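You operate a simulated robot arm through the tools that you are given. There is no shell and no other tool. Be economical: measure what you need, move in short steps, check, and stop when the job is done.

You run a simulated robot arm. Do the job below in one go: nothing can be reset, and whatever is moved stays where it is left.

TASK
Fetch the packet labelled "felt" from the top of the blue bench and set it on top of the small grey capped spool.

Only the result counts: the job must be done as asked and must still hold three seconds after the hand-in. Knocking over, shifting, dropping, spilling or breaking anything else fails it.

THE ROBOT
A 7-joint arm with a two-finger parallel gripper, fixed in place. Base frame: the origin is at the foot of the arm, x ahead of it, y to its left, z up; the work surface is at about z = 0. Lengths are in cm, angles in rad, forces in N, time in s.
With the tool pointing down near the work surface it reaches from about 24 to 62 cm from the base axis. Its first joint turns from -1.152 to 1.152 rad. Payload 2.6 kg.
Tool frame: the origin (TCP) lies between the finger pads and is the grasp point; the fingertips stand 3 cm ahead of it; z points along the fingers, y is the line along which they close. The gripper opens to 9.4 cm. The fingers are 2.8 cm wide and 1 cm thick; the gripper's body (5 by 9.6 cm) begins 5.5 cm behind the TCP.
Orientation is told as [roll, pitch, yaw] about the base's x, y, z axes, in that order, counted from this pose: with the fingers straight down and closing along the base's y, the tool's x points along the base's -x, its y along +y and its z along -z.

THE INTERFACE
- The arm moves only by the tool play_rows. Its argument "steps" is a list of rows, each a list of 3 entries, a list of its own where there are three numbers: the finger opening in cm, from 0 to 9.4, then the shift along the tool's x, y, z in units of 20 mm (1.0 is 20 mm), then the turn about the tool's z in units of 6 degrees (1.0 is 6 degrees). In form: [[hand, [tx, ty, tz], twist], ...]. A call has 1 to 10 rows; each row shifts and turns the commanded pose from where the row before left it, along the tool's axes as they then stand. A call with a number of a shift or a turn outside -1 to 1 is refused whole. A row lasts 0.2 s, in which the tool goes at most 5 cm and 0.15 rad; a call with a longer step from one row to the next is refused whole, and so is a gripper value outside its range. A pose out of reach is approached as far as the arm can. The call stops where the force on the tool passes 40 N (or 10 N more than at its start, if that is more) or the arm is blocked; 0.2 s more then pass. Each finger travels about 7.2 cm/s and halts on what it meets, pressing with about 27 N; the grip force reading is that of the motor and also rises with nothing between the fingers. The clock runs only during rows and for 0.2 s after the last one: add rows that do not move to give the fingers time. The reply holds the time, the measured pose of the TCP, the force on the tool along the base axes, the opening and the grip force, in the units named above and with some noise.
- Cameras (640 x 400 px; columns grow to the right, rows downward): "scene" is fixed at [4.48, 45.31, 54.6]; the picture's right is [-0.59, -0.80, 0.00], its down [-0.58, 0.43, -0.70] and it looks along [0.56, -0.42, -0.72] (base axes); focal length 239 px, centre (320, 200). "wrist" rides on the gripper at [-3.7, 0, -5.8] in the tool frame; the picture's right is [0.00, -1.00, 0.00], its down [0.97, 0.00, -0.24] and it looks along [0.24, 0.00, 0.97] (tool axes); focal length 218 px, centre (320, 200). There is no depth. A picture from a camera that has moved, and an enlarged one, comes with that camera's place and axes in the base frame and with its lens.
- grab_frame(camera): a new picture of that camera. It takes no simulated time.
- zoom(camera, box): a new picture of the part [left, top, right, bottom] of that camera's present view, enlarged. It takes no simulated time.
- hand_in(): hands the job in; it is judged then, once.

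Work in short steps. Places have to be worked out from the pictures, the camera data and where the tool is seen: move nearer, look again, correct. Check each grasp and each placing, and mend what went wrong. You have 90 turns and 46 pictures in all, those below and enlarged ones among them. Open the gripper and draw the arm clear of the work before you hand the job in, unless the task says otherwise; then end with one line.

The tools are called as name(argument=value, ...) on one line, values as JSON. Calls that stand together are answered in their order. play_rows: Moves the arm, as the interface text tells. Its arguments: {"type":"object","properties":{"steps":{"type":"array","items":{"type":"array"}}},"required":["steps"]} The other tools are called the same way: grab_frame (camera) takes a picture; zoom (camera, box) takes an enlarged picture of a part of a camera's view; hand_in () hands the job in.

At the start:

```text
t: 0.0
ee_pos: [28.28, 9.03, 33.57]
tcp_rot: [-0.001, 0.0, -0.001]
wrist_force: [0.1, -0.6, -0.3]
opening: 9.41
grip_force: 0.0
```

scene: 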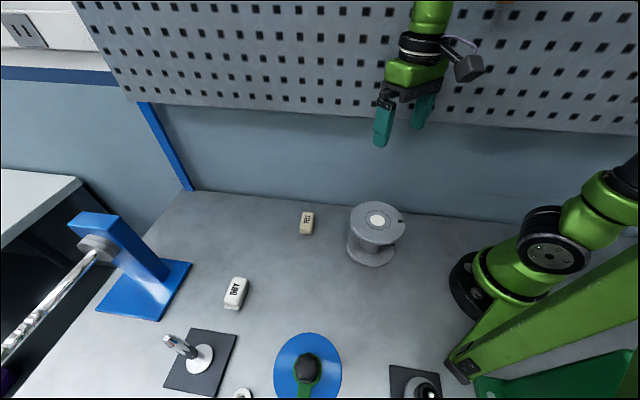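
wrist: 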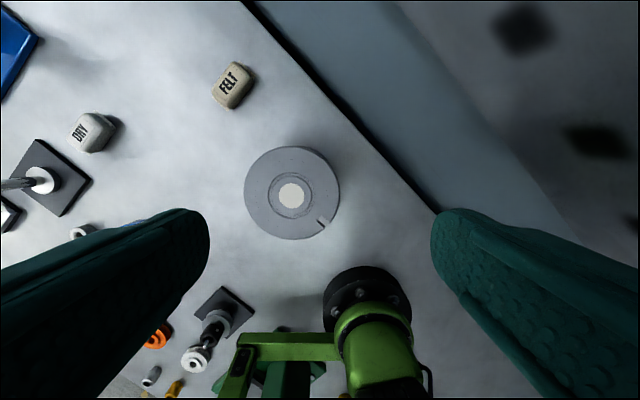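

The wrist view shows "FELT" at roughly (41.4, 23) and a grey spool near (26, 13) with its top at z of about 10. I'll zoom in to confirm both, and check for other spool candidates.

zoom(camera="scene", box=[220, 180, 440, 320])

zoom(camera="scene", box=[140, 290, 460, 400])

zoom(camera="wrist", box=[180, 40, 360, 260])

```text
2.86 times, centred on (330, 250) of scene
camera zoom: at [4.48, 45.31, 54.6], right [-0.59, -0.8, 0.0], down [-0.58, 0.43, -0.7], along [0.56, -0.42, -0.72], focal length 682 px, centre (291, 57)
```

zoom: 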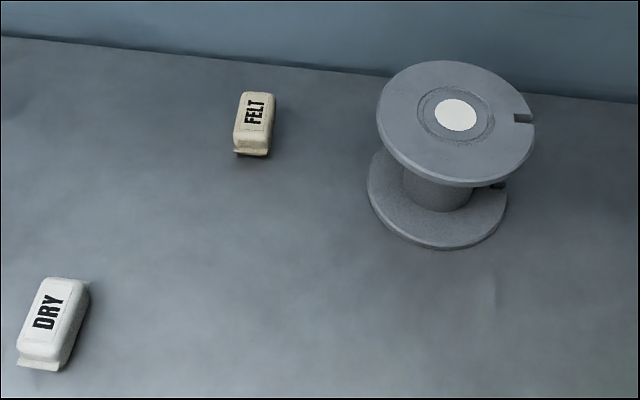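

```text
2.00 times, centred on (300, 345) of scene
camera zoom: at [4.48, 45.31, 54.6], right [-0.59, -0.8, 0.0], down [-0.58, 0.43, -0.7], along [0.56, -0.42, -0.72], focal length 477 px, centre (360, -90)
```

zoom: 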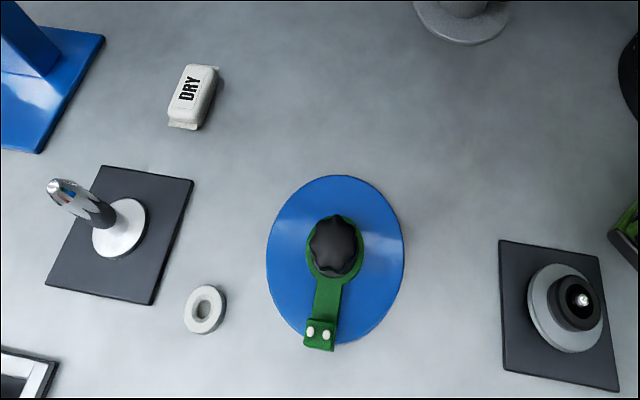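

```text
1.82 times, centred on (270, 150) of wrist
camera zoom: at [31.74, 9.04, 39.28], right [0.0, -1.0, 0.0], down [-0.97, 0.0, 0.24], along [-0.24, 0.0, -0.97], focal length 397 px, centre (411, 291)
```

zoom: 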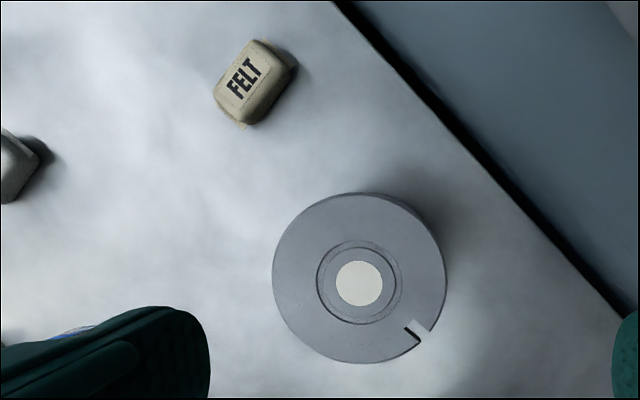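

Only one grey capped spool is visible, and the only FELT packet is on the bench top. I'll move above the packet at about z 22 for a closer look.

play_rows(steps=[[9.4, [-0.6, 0.87, 0.7], 0], [9.4, [-0.6, 0.87, 0.7], 0], [9.4, [-0.6, 0.87, 0.7], 0], [9.4, [-0.6, 0.87, 0.7], 0], [9.4, [-0.6, 0.87, 0.7], 0], [9.4, [-0.6, 0.87, 0.7], 0], [9.4, [-0.6, 0.87, 0.7], 0], [9.4, [-0.6, 0.87, 0.7], 0], [9.4, [0, 0, 0], 0]])

grab_frame(camera="wrist")

grab_frame(camera="scene")

```text
t: 2.0
ee_pos: [37.71, 22.93, 22.32]
tcp_rot: [0.001, 0.0, -0.001]
wrist_force: [-0.7, 0.6, -0.2]
opening: 9.41
grip_force: 0.0
```

```text
40 pictures are left
camera wrist: at [41.17, 22.98, 28.01], right [0.0, -1.0, 0.0], down [-0.97, 0.0, 0.24], along [-0.24, 0.0, -0.97], focal length 218 px, centre (320, 200)
```

wrist: 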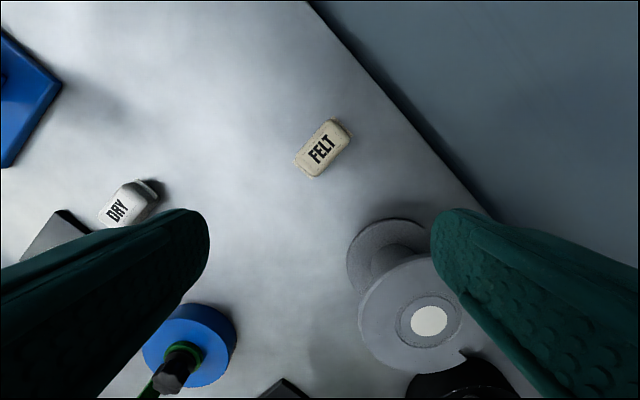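

```text
39 pictures are left
```

scene: 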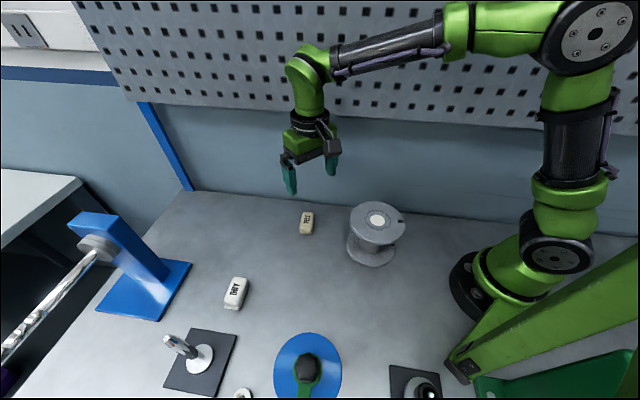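

The packet is centred near (41.0, 22.75), with its long axis about -36° from x. The spool's top centre triangulates to (25.35, 12.7, 11.1). I'll centre over the packet, twist 36° so the fingers close across its short side, lower part way and look again.

play_rows(steps=[[9.4, [-0.82, -0.05, 0], 0], [9.4, [-0.82, -0.05, 0], 0], [9.4, [0, 0, 0.6], 1], [9.4, [0, 0, 0.7], 1], [9.4, [0, 0, 0.7], 1], [9.4, [0, 0, 0.7], 1], [9.4, [0, 0, 0.7], 1], [9.4, [0, 0, 0.7], 1], [9.4, [0, 0, 0], 0]])

grab_frame(camera="wrist")

zoom(camera="scene", box=[250, 150, 410, 250])

```text
t: 4.0
ee_pos: [41.11, 22.75, 14.12]
tcp_rot: [-0.001, 0.0, -0.631]
wrist_force: [-0.2, -0.5, 0.0]
opening: 9.4
grip_force: 0.2
```

```text
38 pictures are left
camera wrist: at [43.95, 20.57, 19.89], right [-0.59, -0.81, 0.0], down [-0.78, 0.57, 0.24], along [-0.19, 0.14, -0.97], focal length 218 px, centre (320, 200)
```

wrist: 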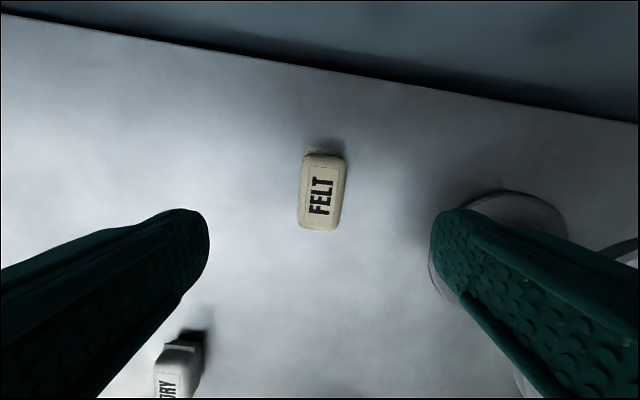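

```text
4.00 times, centred on (330, 200) of scene
camera zoom: at [4.48, 45.31, 54.6], right [-0.59, -0.8, 0.0], down [-0.58, 0.43, -0.7], along [0.56, -0.42, -0.72], focal length 954 px, centre (280, 200)
```

zoom: 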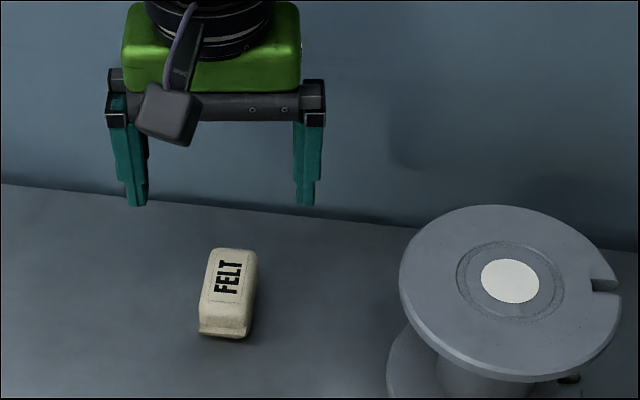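

The packet sits about 4° clockwise of the finger axis and is offset by only about 2 mm. I'll fine-tune both and descend, leaving the fingertips about 1 cm above the surface.

play_rows(steps=[[9.4, [0, -0.09, 0], 0.75], [9.4, [0, 0, 0.85], 0], [9.4, [0, 0, 0.85], 0], [9.4, [0, 0, 0.85], 0], [9.4, [0, 0, 0.85], 0], [9.4, [0, 0, 0.85], 0], [9.4, [0, 0, 0.75], 0], [9.4, [0, 0, 0], 0]])

grab_frame(camera="wrist")

zoom(camera="scene", box=[250, 150, 410, 250])

```text
t: 5.8
ee_pos: [40.85, 22.53, 4.11]
tcp_rot: [0.0, 0.0, -0.708]
wrist_force: [-0.2, 0.6, 0.1]
opening: 9.41
grip_force: 0.0
```

```text
36 pictures are left
camera wrist: at [43.61, 20.15, 9.84], right [-0.65, -0.76, 0.0], down [-0.74, 0.63, 0.24], along [-0.18, 0.16, -0.97], focal length 218 px, centre (320, 200)
```

wrist: 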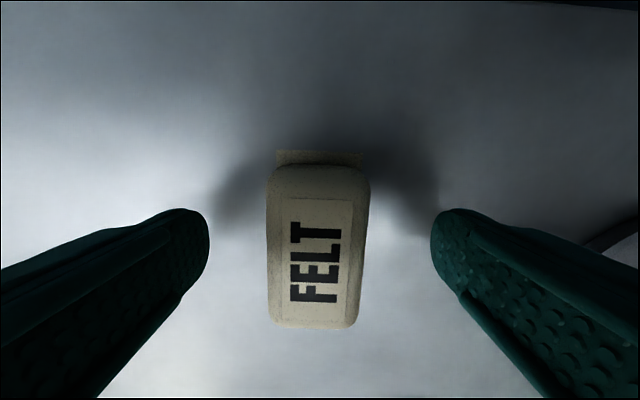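

```text
4.00 times, centred on (330, 200) of scene
camera zoom: at [4.48, 45.31, 54.6], right [-0.59, -0.8, 0.0], down [-0.58, 0.43, -0.7], along [0.56, -0.42, -0.72], focal length 954 px, centre (280, 200)
```

zoom: 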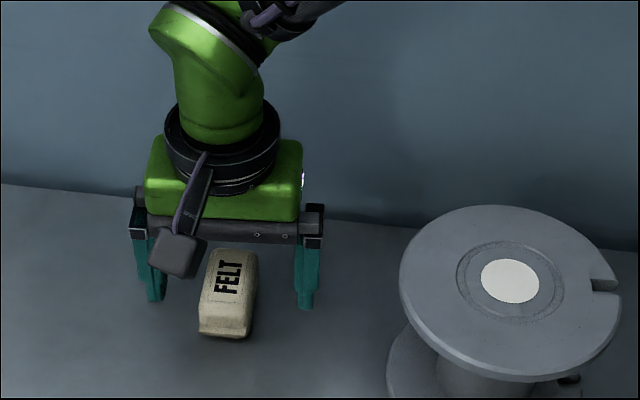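

The fingers straddle the packet, centred to within about 2 mm. I'll lower the last 0.7 cm and close.

play_rows(steps=[[9.4, [0, 0, 0.35], 0], [9.4, [0, 0, 0], 0], [6, [0, 0, 0], 0], [3, [0, 0, 0], 0], [1, [0, 0, 0], 0], [1, [0, 0, 0], 0], [1, [0, 0, 0], 0]])

grab_frame(camera="wrist")

```text
t: 7.4
ee_pos: [40.95, 22.39, 3.38]
tcp_rot: [0.0, 0.001, -0.706]
wrist_force: [0.6, 0.2, 0.1]
opening: 3.96
grip_force: 27.2
```

```text
34 pictures are left
camera wrist: at [43.63, 20.11, 9.19], right [-0.65, -0.76, 0.0], down [-0.74, 0.63, 0.24], along [-0.18, 0.16, -0.97], focal length 218 px, centre (320, 200)
```

wrist: 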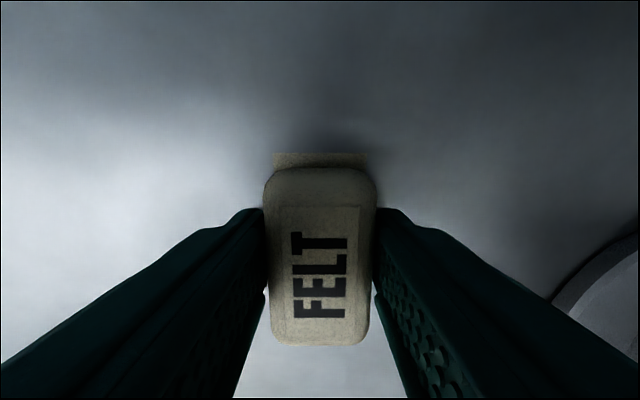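

The grip is solid: opening 3.96 cm, force 27 N. Packet bottom is about 3.4 cm below the TCP. I'll lift straight up.

play_rows(steps=[[1, [0, 0, -0.3], 0], [1, [0, 0, -0.6], 0], [1, [0, 0, -0.9], 0], [1, [0, 0, -0.9], 0], [1, [0, 0, -0.9], 0], [1, [0, 0, -0.9], 0], [1, [0, 0, -0.9], 0], [1, [0, 0, -0.9], 0], [1, [0, 0, -0.9], 0], [1, [0, 0, -0.6], 0]])

grab_frame(camera="wrist")

```text
t: 9.6
ee_pos: [40.95, 22.54, 19.14]
tcp_rot: [0.001, 0.0, -0.708]
wrist_force: [0.8, 0.0, 0.1]
opening: 3.92
grip_force: 27.1
```

```text
33 pictures are left
camera wrist: at [43.61, 20.12, 24.86], right [-0.65, -0.76, 0.0], down [-0.74, 0.63, 0.24], along [-0.18, 0.16, -0.97], focal length 218 px, centre (320, 200)
```

wrist: 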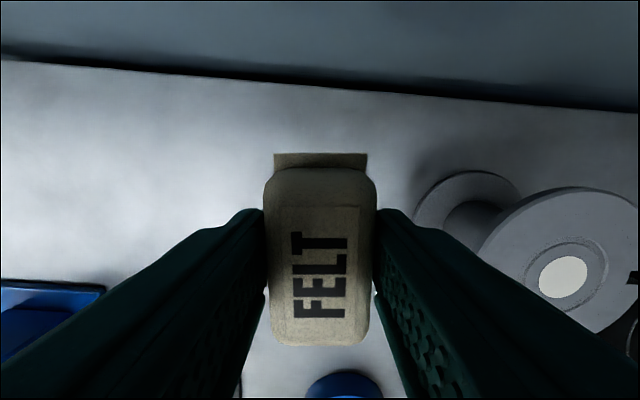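

The packet is held, and a recheck puts the spool cap at (25.4, 12.8). I'll carry it over the spool at this height, with the packet bottom about 4.5 cm above the spool top.

play_rows(steps=[[1, [0.15, -0.5, 0], 0], [1, [0.28, -0.9, 0], 0], [1, [0.28, -0.9, 0], 0], [1, [0.28, -0.9, 0], 0], [1, [0.28, -0.9, 0], 0], [1, [0.28, -0.9, 0], 0], [1, [0.28, -0.9, 0], 0], [1, [0.28, -0.9, 0], 0], [1, [0.28, -0.9, 0], 0], [1, [0.28, -0.9, 0], 0]])

play_rows(steps=[[1, [0.05, -0.18, 0], 0], [1, [0, 0, 0], 0]])

grab_frame(camera="wrist")

zoom(camera="scene", box=[290, 120, 450, 280])

```text
t: 11.8
ee_pos: [25.71, 12.94, 19.17]
tcp_rot: [0.001, -0.001, -0.708]
wrist_force: [-1.0, 0.6, 0.4]
opening: 3.9
grip_force: 27.1
```

```text
t: 12.4
ee_pos: [25.4, 12.64, 19.0]
tcp_rot: [0.0, 0.001, -0.706]
wrist_force: [-0.4, 0.6, -0.6]
opening: 3.91
grip_force: 27.0
```

```text
32 pictures are left
camera wrist: at [28.16, 10.37, 24.82], right [-0.65, -0.76, 0.0], down [-0.74, 0.63, 0.24], along [-0.18, 0.16, -0.97], focal length 218 px, centre (320, 200)
```

wrist: 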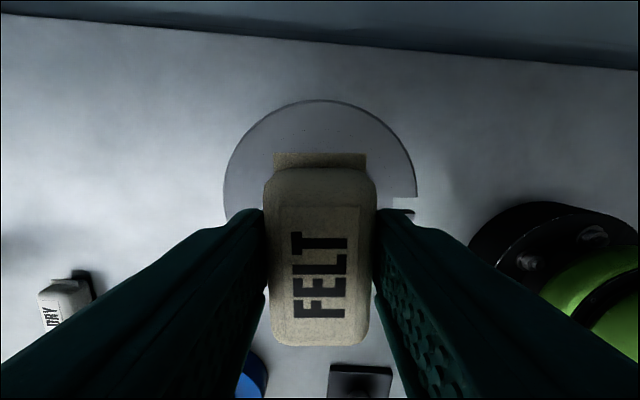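

```text
2.50 times, centred on (370, 200) of scene
camera zoom: at [4.48, 45.31, 54.6], right [-0.59, -0.8, 0.0], down [-0.58, 0.43, -0.7], along [0.56, -0.42, -0.72], focal length 596 px, centre (195, 200)
```

zoom: 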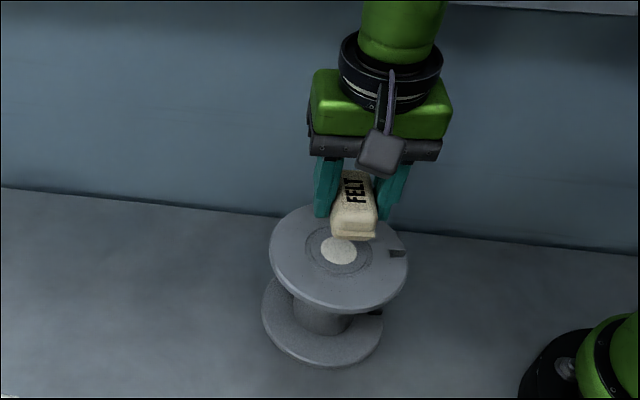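

The packet is centred over the disc. I'll lower it to about 1 cm above the spool, then check.

play_rows(steps=[[1, [0, 0, 0.5], 0], [1, [0, 0, 0.5], 0], [1, [0, 0, 0.5], 0], [1, [0, 0, 0.25], 0], [1, [0, 0, 0], 0]])

zoom(camera="scene", box=[330, 170, 430, 270])

```text
t: 13.6
ee_pos: [25.39, 12.6, 15.51]
tcp_rot: [0.002, 0.0, -0.707]
wrist_force: [0.6, -0.2, 1.1]
opening: 3.89
grip_force: 27.4
```

```text
4.00 times, centred on (380, 220) of scene
camera zoom: at [4.48, 45.31, 54.6], right [-0.59, -0.8, 0.0], down [-0.58, 0.43, -0.7], along [0.56, -0.42, -0.72], focal length 954 px, centre (80, 120)
```

zoom: 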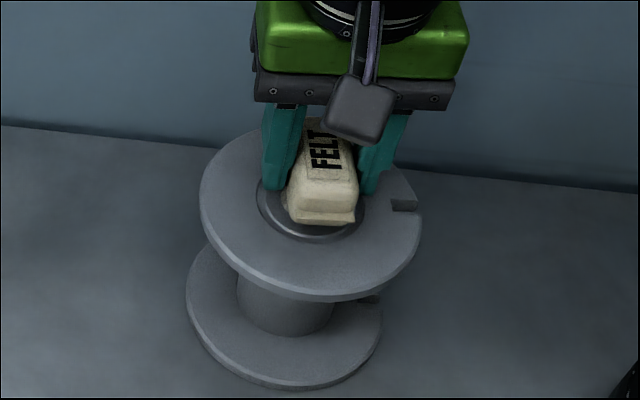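

The packet is about 1 cm above the disc and well centred. I'll lower in 1–2 mm increments and watch the force.

play_rows(steps=[[1, [0, 0, 0.1], 0], [1, [0, 0, 0.1], 0], [1, [0, 0, 0.1], 0], [1, [0, 0, 0.05], 0], [1, [0, 0, 0], 0]])

```text
t: 14.8
ee_pos: [25.33, 12.77, 14.8]
tcp_rot: [-0.001, 0.0, -0.706]
wrist_force: [0.5, 0.6, 0.1]
opening: 3.91
grip_force: 27.2
```

There's no contact yet at 14.8, so I'll continue in 1 mm steps.

play_rows(steps=[[1, [0, 0, 0.05], 0], [1, [0, 0, 0.05], 0], [1, [0, 0, 0], 0]])

zoom(camera="scene", box=[340, 180, 410, 250])

```text
t: 15.6
ee_pos: [25.47, 12.88, 14.63]
tcp_rot: [0.001, -0.001, -0.705]
wrist_force: [0.5, -0.6, 0.2]
opening: 3.96
grip_force: 27.4
```

```text
5.71 times, centred on (375, 215) of scene
camera zoom: at [4.48, 45.31, 54.6], right [-0.59, -0.8, 0.0], down [-0.58, 0.43, -0.7], along [0.56, -0.42, -0.72], focal length 1363 px, centre (6, 114)
```

zoom: 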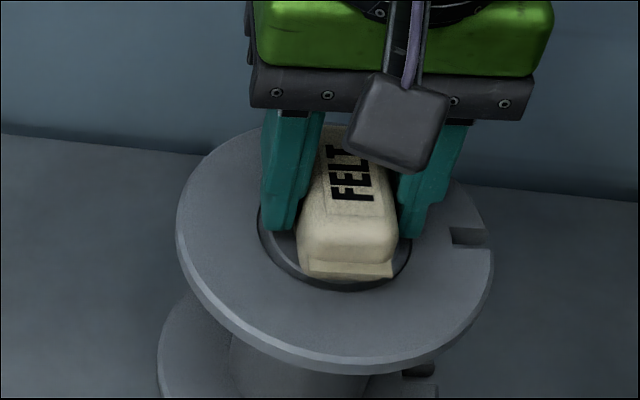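

It's very close now. I'll keep going in 1 mm steps.

play_rows(steps=[[1, [0, 0, 0.05], 0], [1, [0, 0, 0.05], 0], [1, [0, 0, 0], 0]])

```text
t: 16.4
ee_pos: [25.39, 12.75, 14.51]
tcp_rot: [-0.001, -0.002, -0.707]
wrist_force: [-0.8, 0.1, -0.4]
opening: 3.93
grip_force: 27.0
```

play_rows(steps=[[1, [0, 0, 0.05], 0], [1, [0, 0, 0.05], 0], [1, [0, 0, 0], 0]])

zoom(camera="scene", box=[340, 180, 410, 250])

```text
t: 17.2
ee_pos: [25.46, 12.79, 14.39]
tcp_rot: [0.003, -0.001, -0.71]
wrist_force: [-2.8, -3.0, 20.9]
opening: 3.91
grip_force: 26.8
```

```text
5.71 times, centred on (375, 215) of scene
camera zoom: at [4.48, 45.3, 54.6], right [-0.59, -0.8, 0.0], down [-0.57, 0.43, -0.7], along [0.56, -0.42, -0.72], focal length 1363 px, centre (6, 114)
```

zoom: 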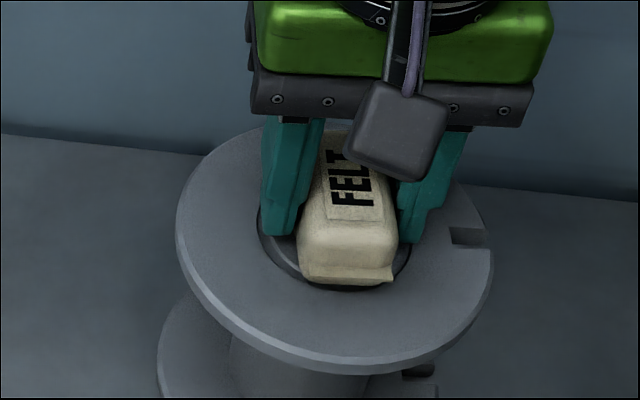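

That's contact, with 21 N upward. I'll ease back about 0.8 mm to relieve the press, then open gently.

play_rows(steps=[[1, [0, 0, -0.04], 0], [3.9, [0, 0, 0], 0], [4.4, [0, 0, 0], 0], [5.2, [0, 0, 0], 0], [6.2, [0, 0, 0], 0], [6.5, [0, 0, 0], 0], [6.5, [0, 0, 0], 0]])

grab_frame(camera="wrist")

```text
t: 18.8
ee_pos: [25.34, 12.67, 14.33]
tcp_rot: [0.0, 0.001, -0.707]
wrist_force: [-0.3, -0.2, -0.3]
opening: 6.5
grip_force: 0.0
```

```text
27 pictures are left
camera wrist: at [28.03, 10.35, 20.13], right [-0.65, -0.76, 0.0], down [-0.74, 0.63, 0.24], along [-0.18, 0.16, -0.97], focal length 218 px, centre (320, 200)
```

wrist: 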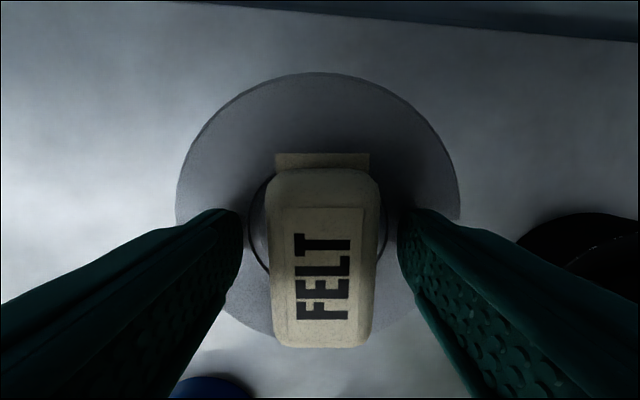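

The packet is released and resting on the cap, and neither finger touches it. I'll rise straight up and clear.

play_rows(steps=[[6.5, [0, 0, -0.3], 0], [6.5, [0, 0, -0.6], 0], [6.5, [0, 0, -0.9], 0], [6.5, [0, 0, -0.9], 0], [6.5, [0, 0, -0.9], 0], [6.5, [0, 0, -0.9], 0], [6.5, [0, 0, -0.9], 0], [6.5, [0, 0, -0.9], 0], [6.5, [0, 0, -0.9], 0], [6.5, [0, 0, 0], 0]])

grab_frame(camera="wrist")

grab_frame(camera="scene")

zoom(camera="scene", box=[325, 170, 425, 270])

```text
t: 21.0
ee_pos: [25.33, 12.61, 28.67]
tcp_rot: [0.0, 0.002, -0.707]
wrist_force: [-1.3, 0.9, 0.4]
opening: 6.49
grip_force: 0.0
```

```text
26 pictures are left
camera wrist: at [28.0, 10.3, 34.45], right [-0.65, -0.76, 0.0], down [-0.74, 0.63, 0.24], along [-0.18, 0.16, -0.97], focal length 218 px, centre (320, 200)
```

wrist: 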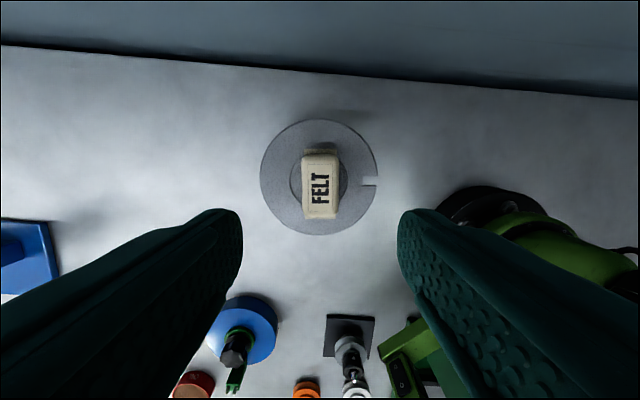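

```text
25 pictures are left
```

scene: 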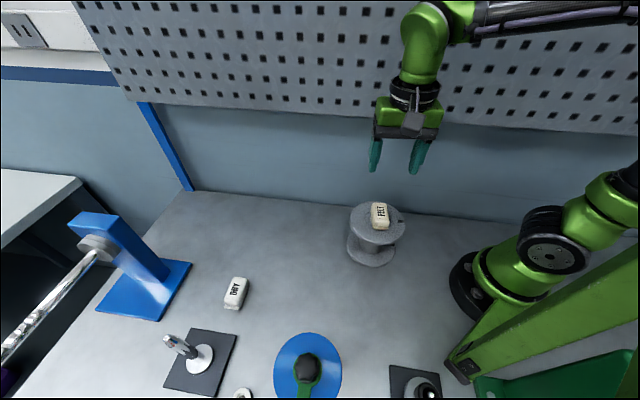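

```text
4.00 times, centred on (375, 220) of scene
camera zoom: at [4.48, 45.31, 54.6], right [-0.59, -0.8, 0.0], down [-0.58, 0.43, -0.7], along [0.56, -0.42, -0.72], focal length 954 px, centre (100, 120)
```

zoom: 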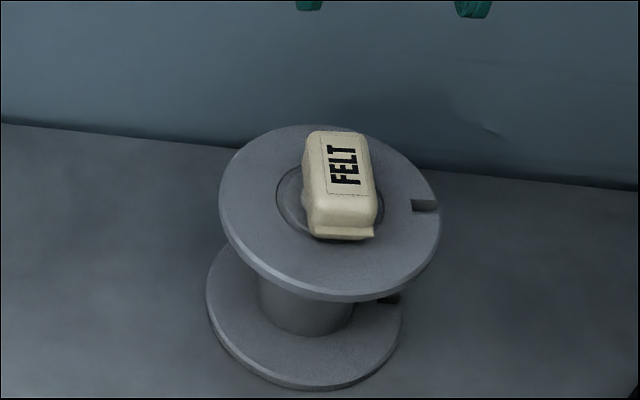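

The packet lies flat and centred on the spool, nothing else has moved, and the arm is clear and open. I'll hand in.

hand_in()

```text
The job is handed in.
```

The "felt" packet is resting flat and centred on top of the grey capped spool, nothing else was moved, and the arm was open and clear when I handed the job in.
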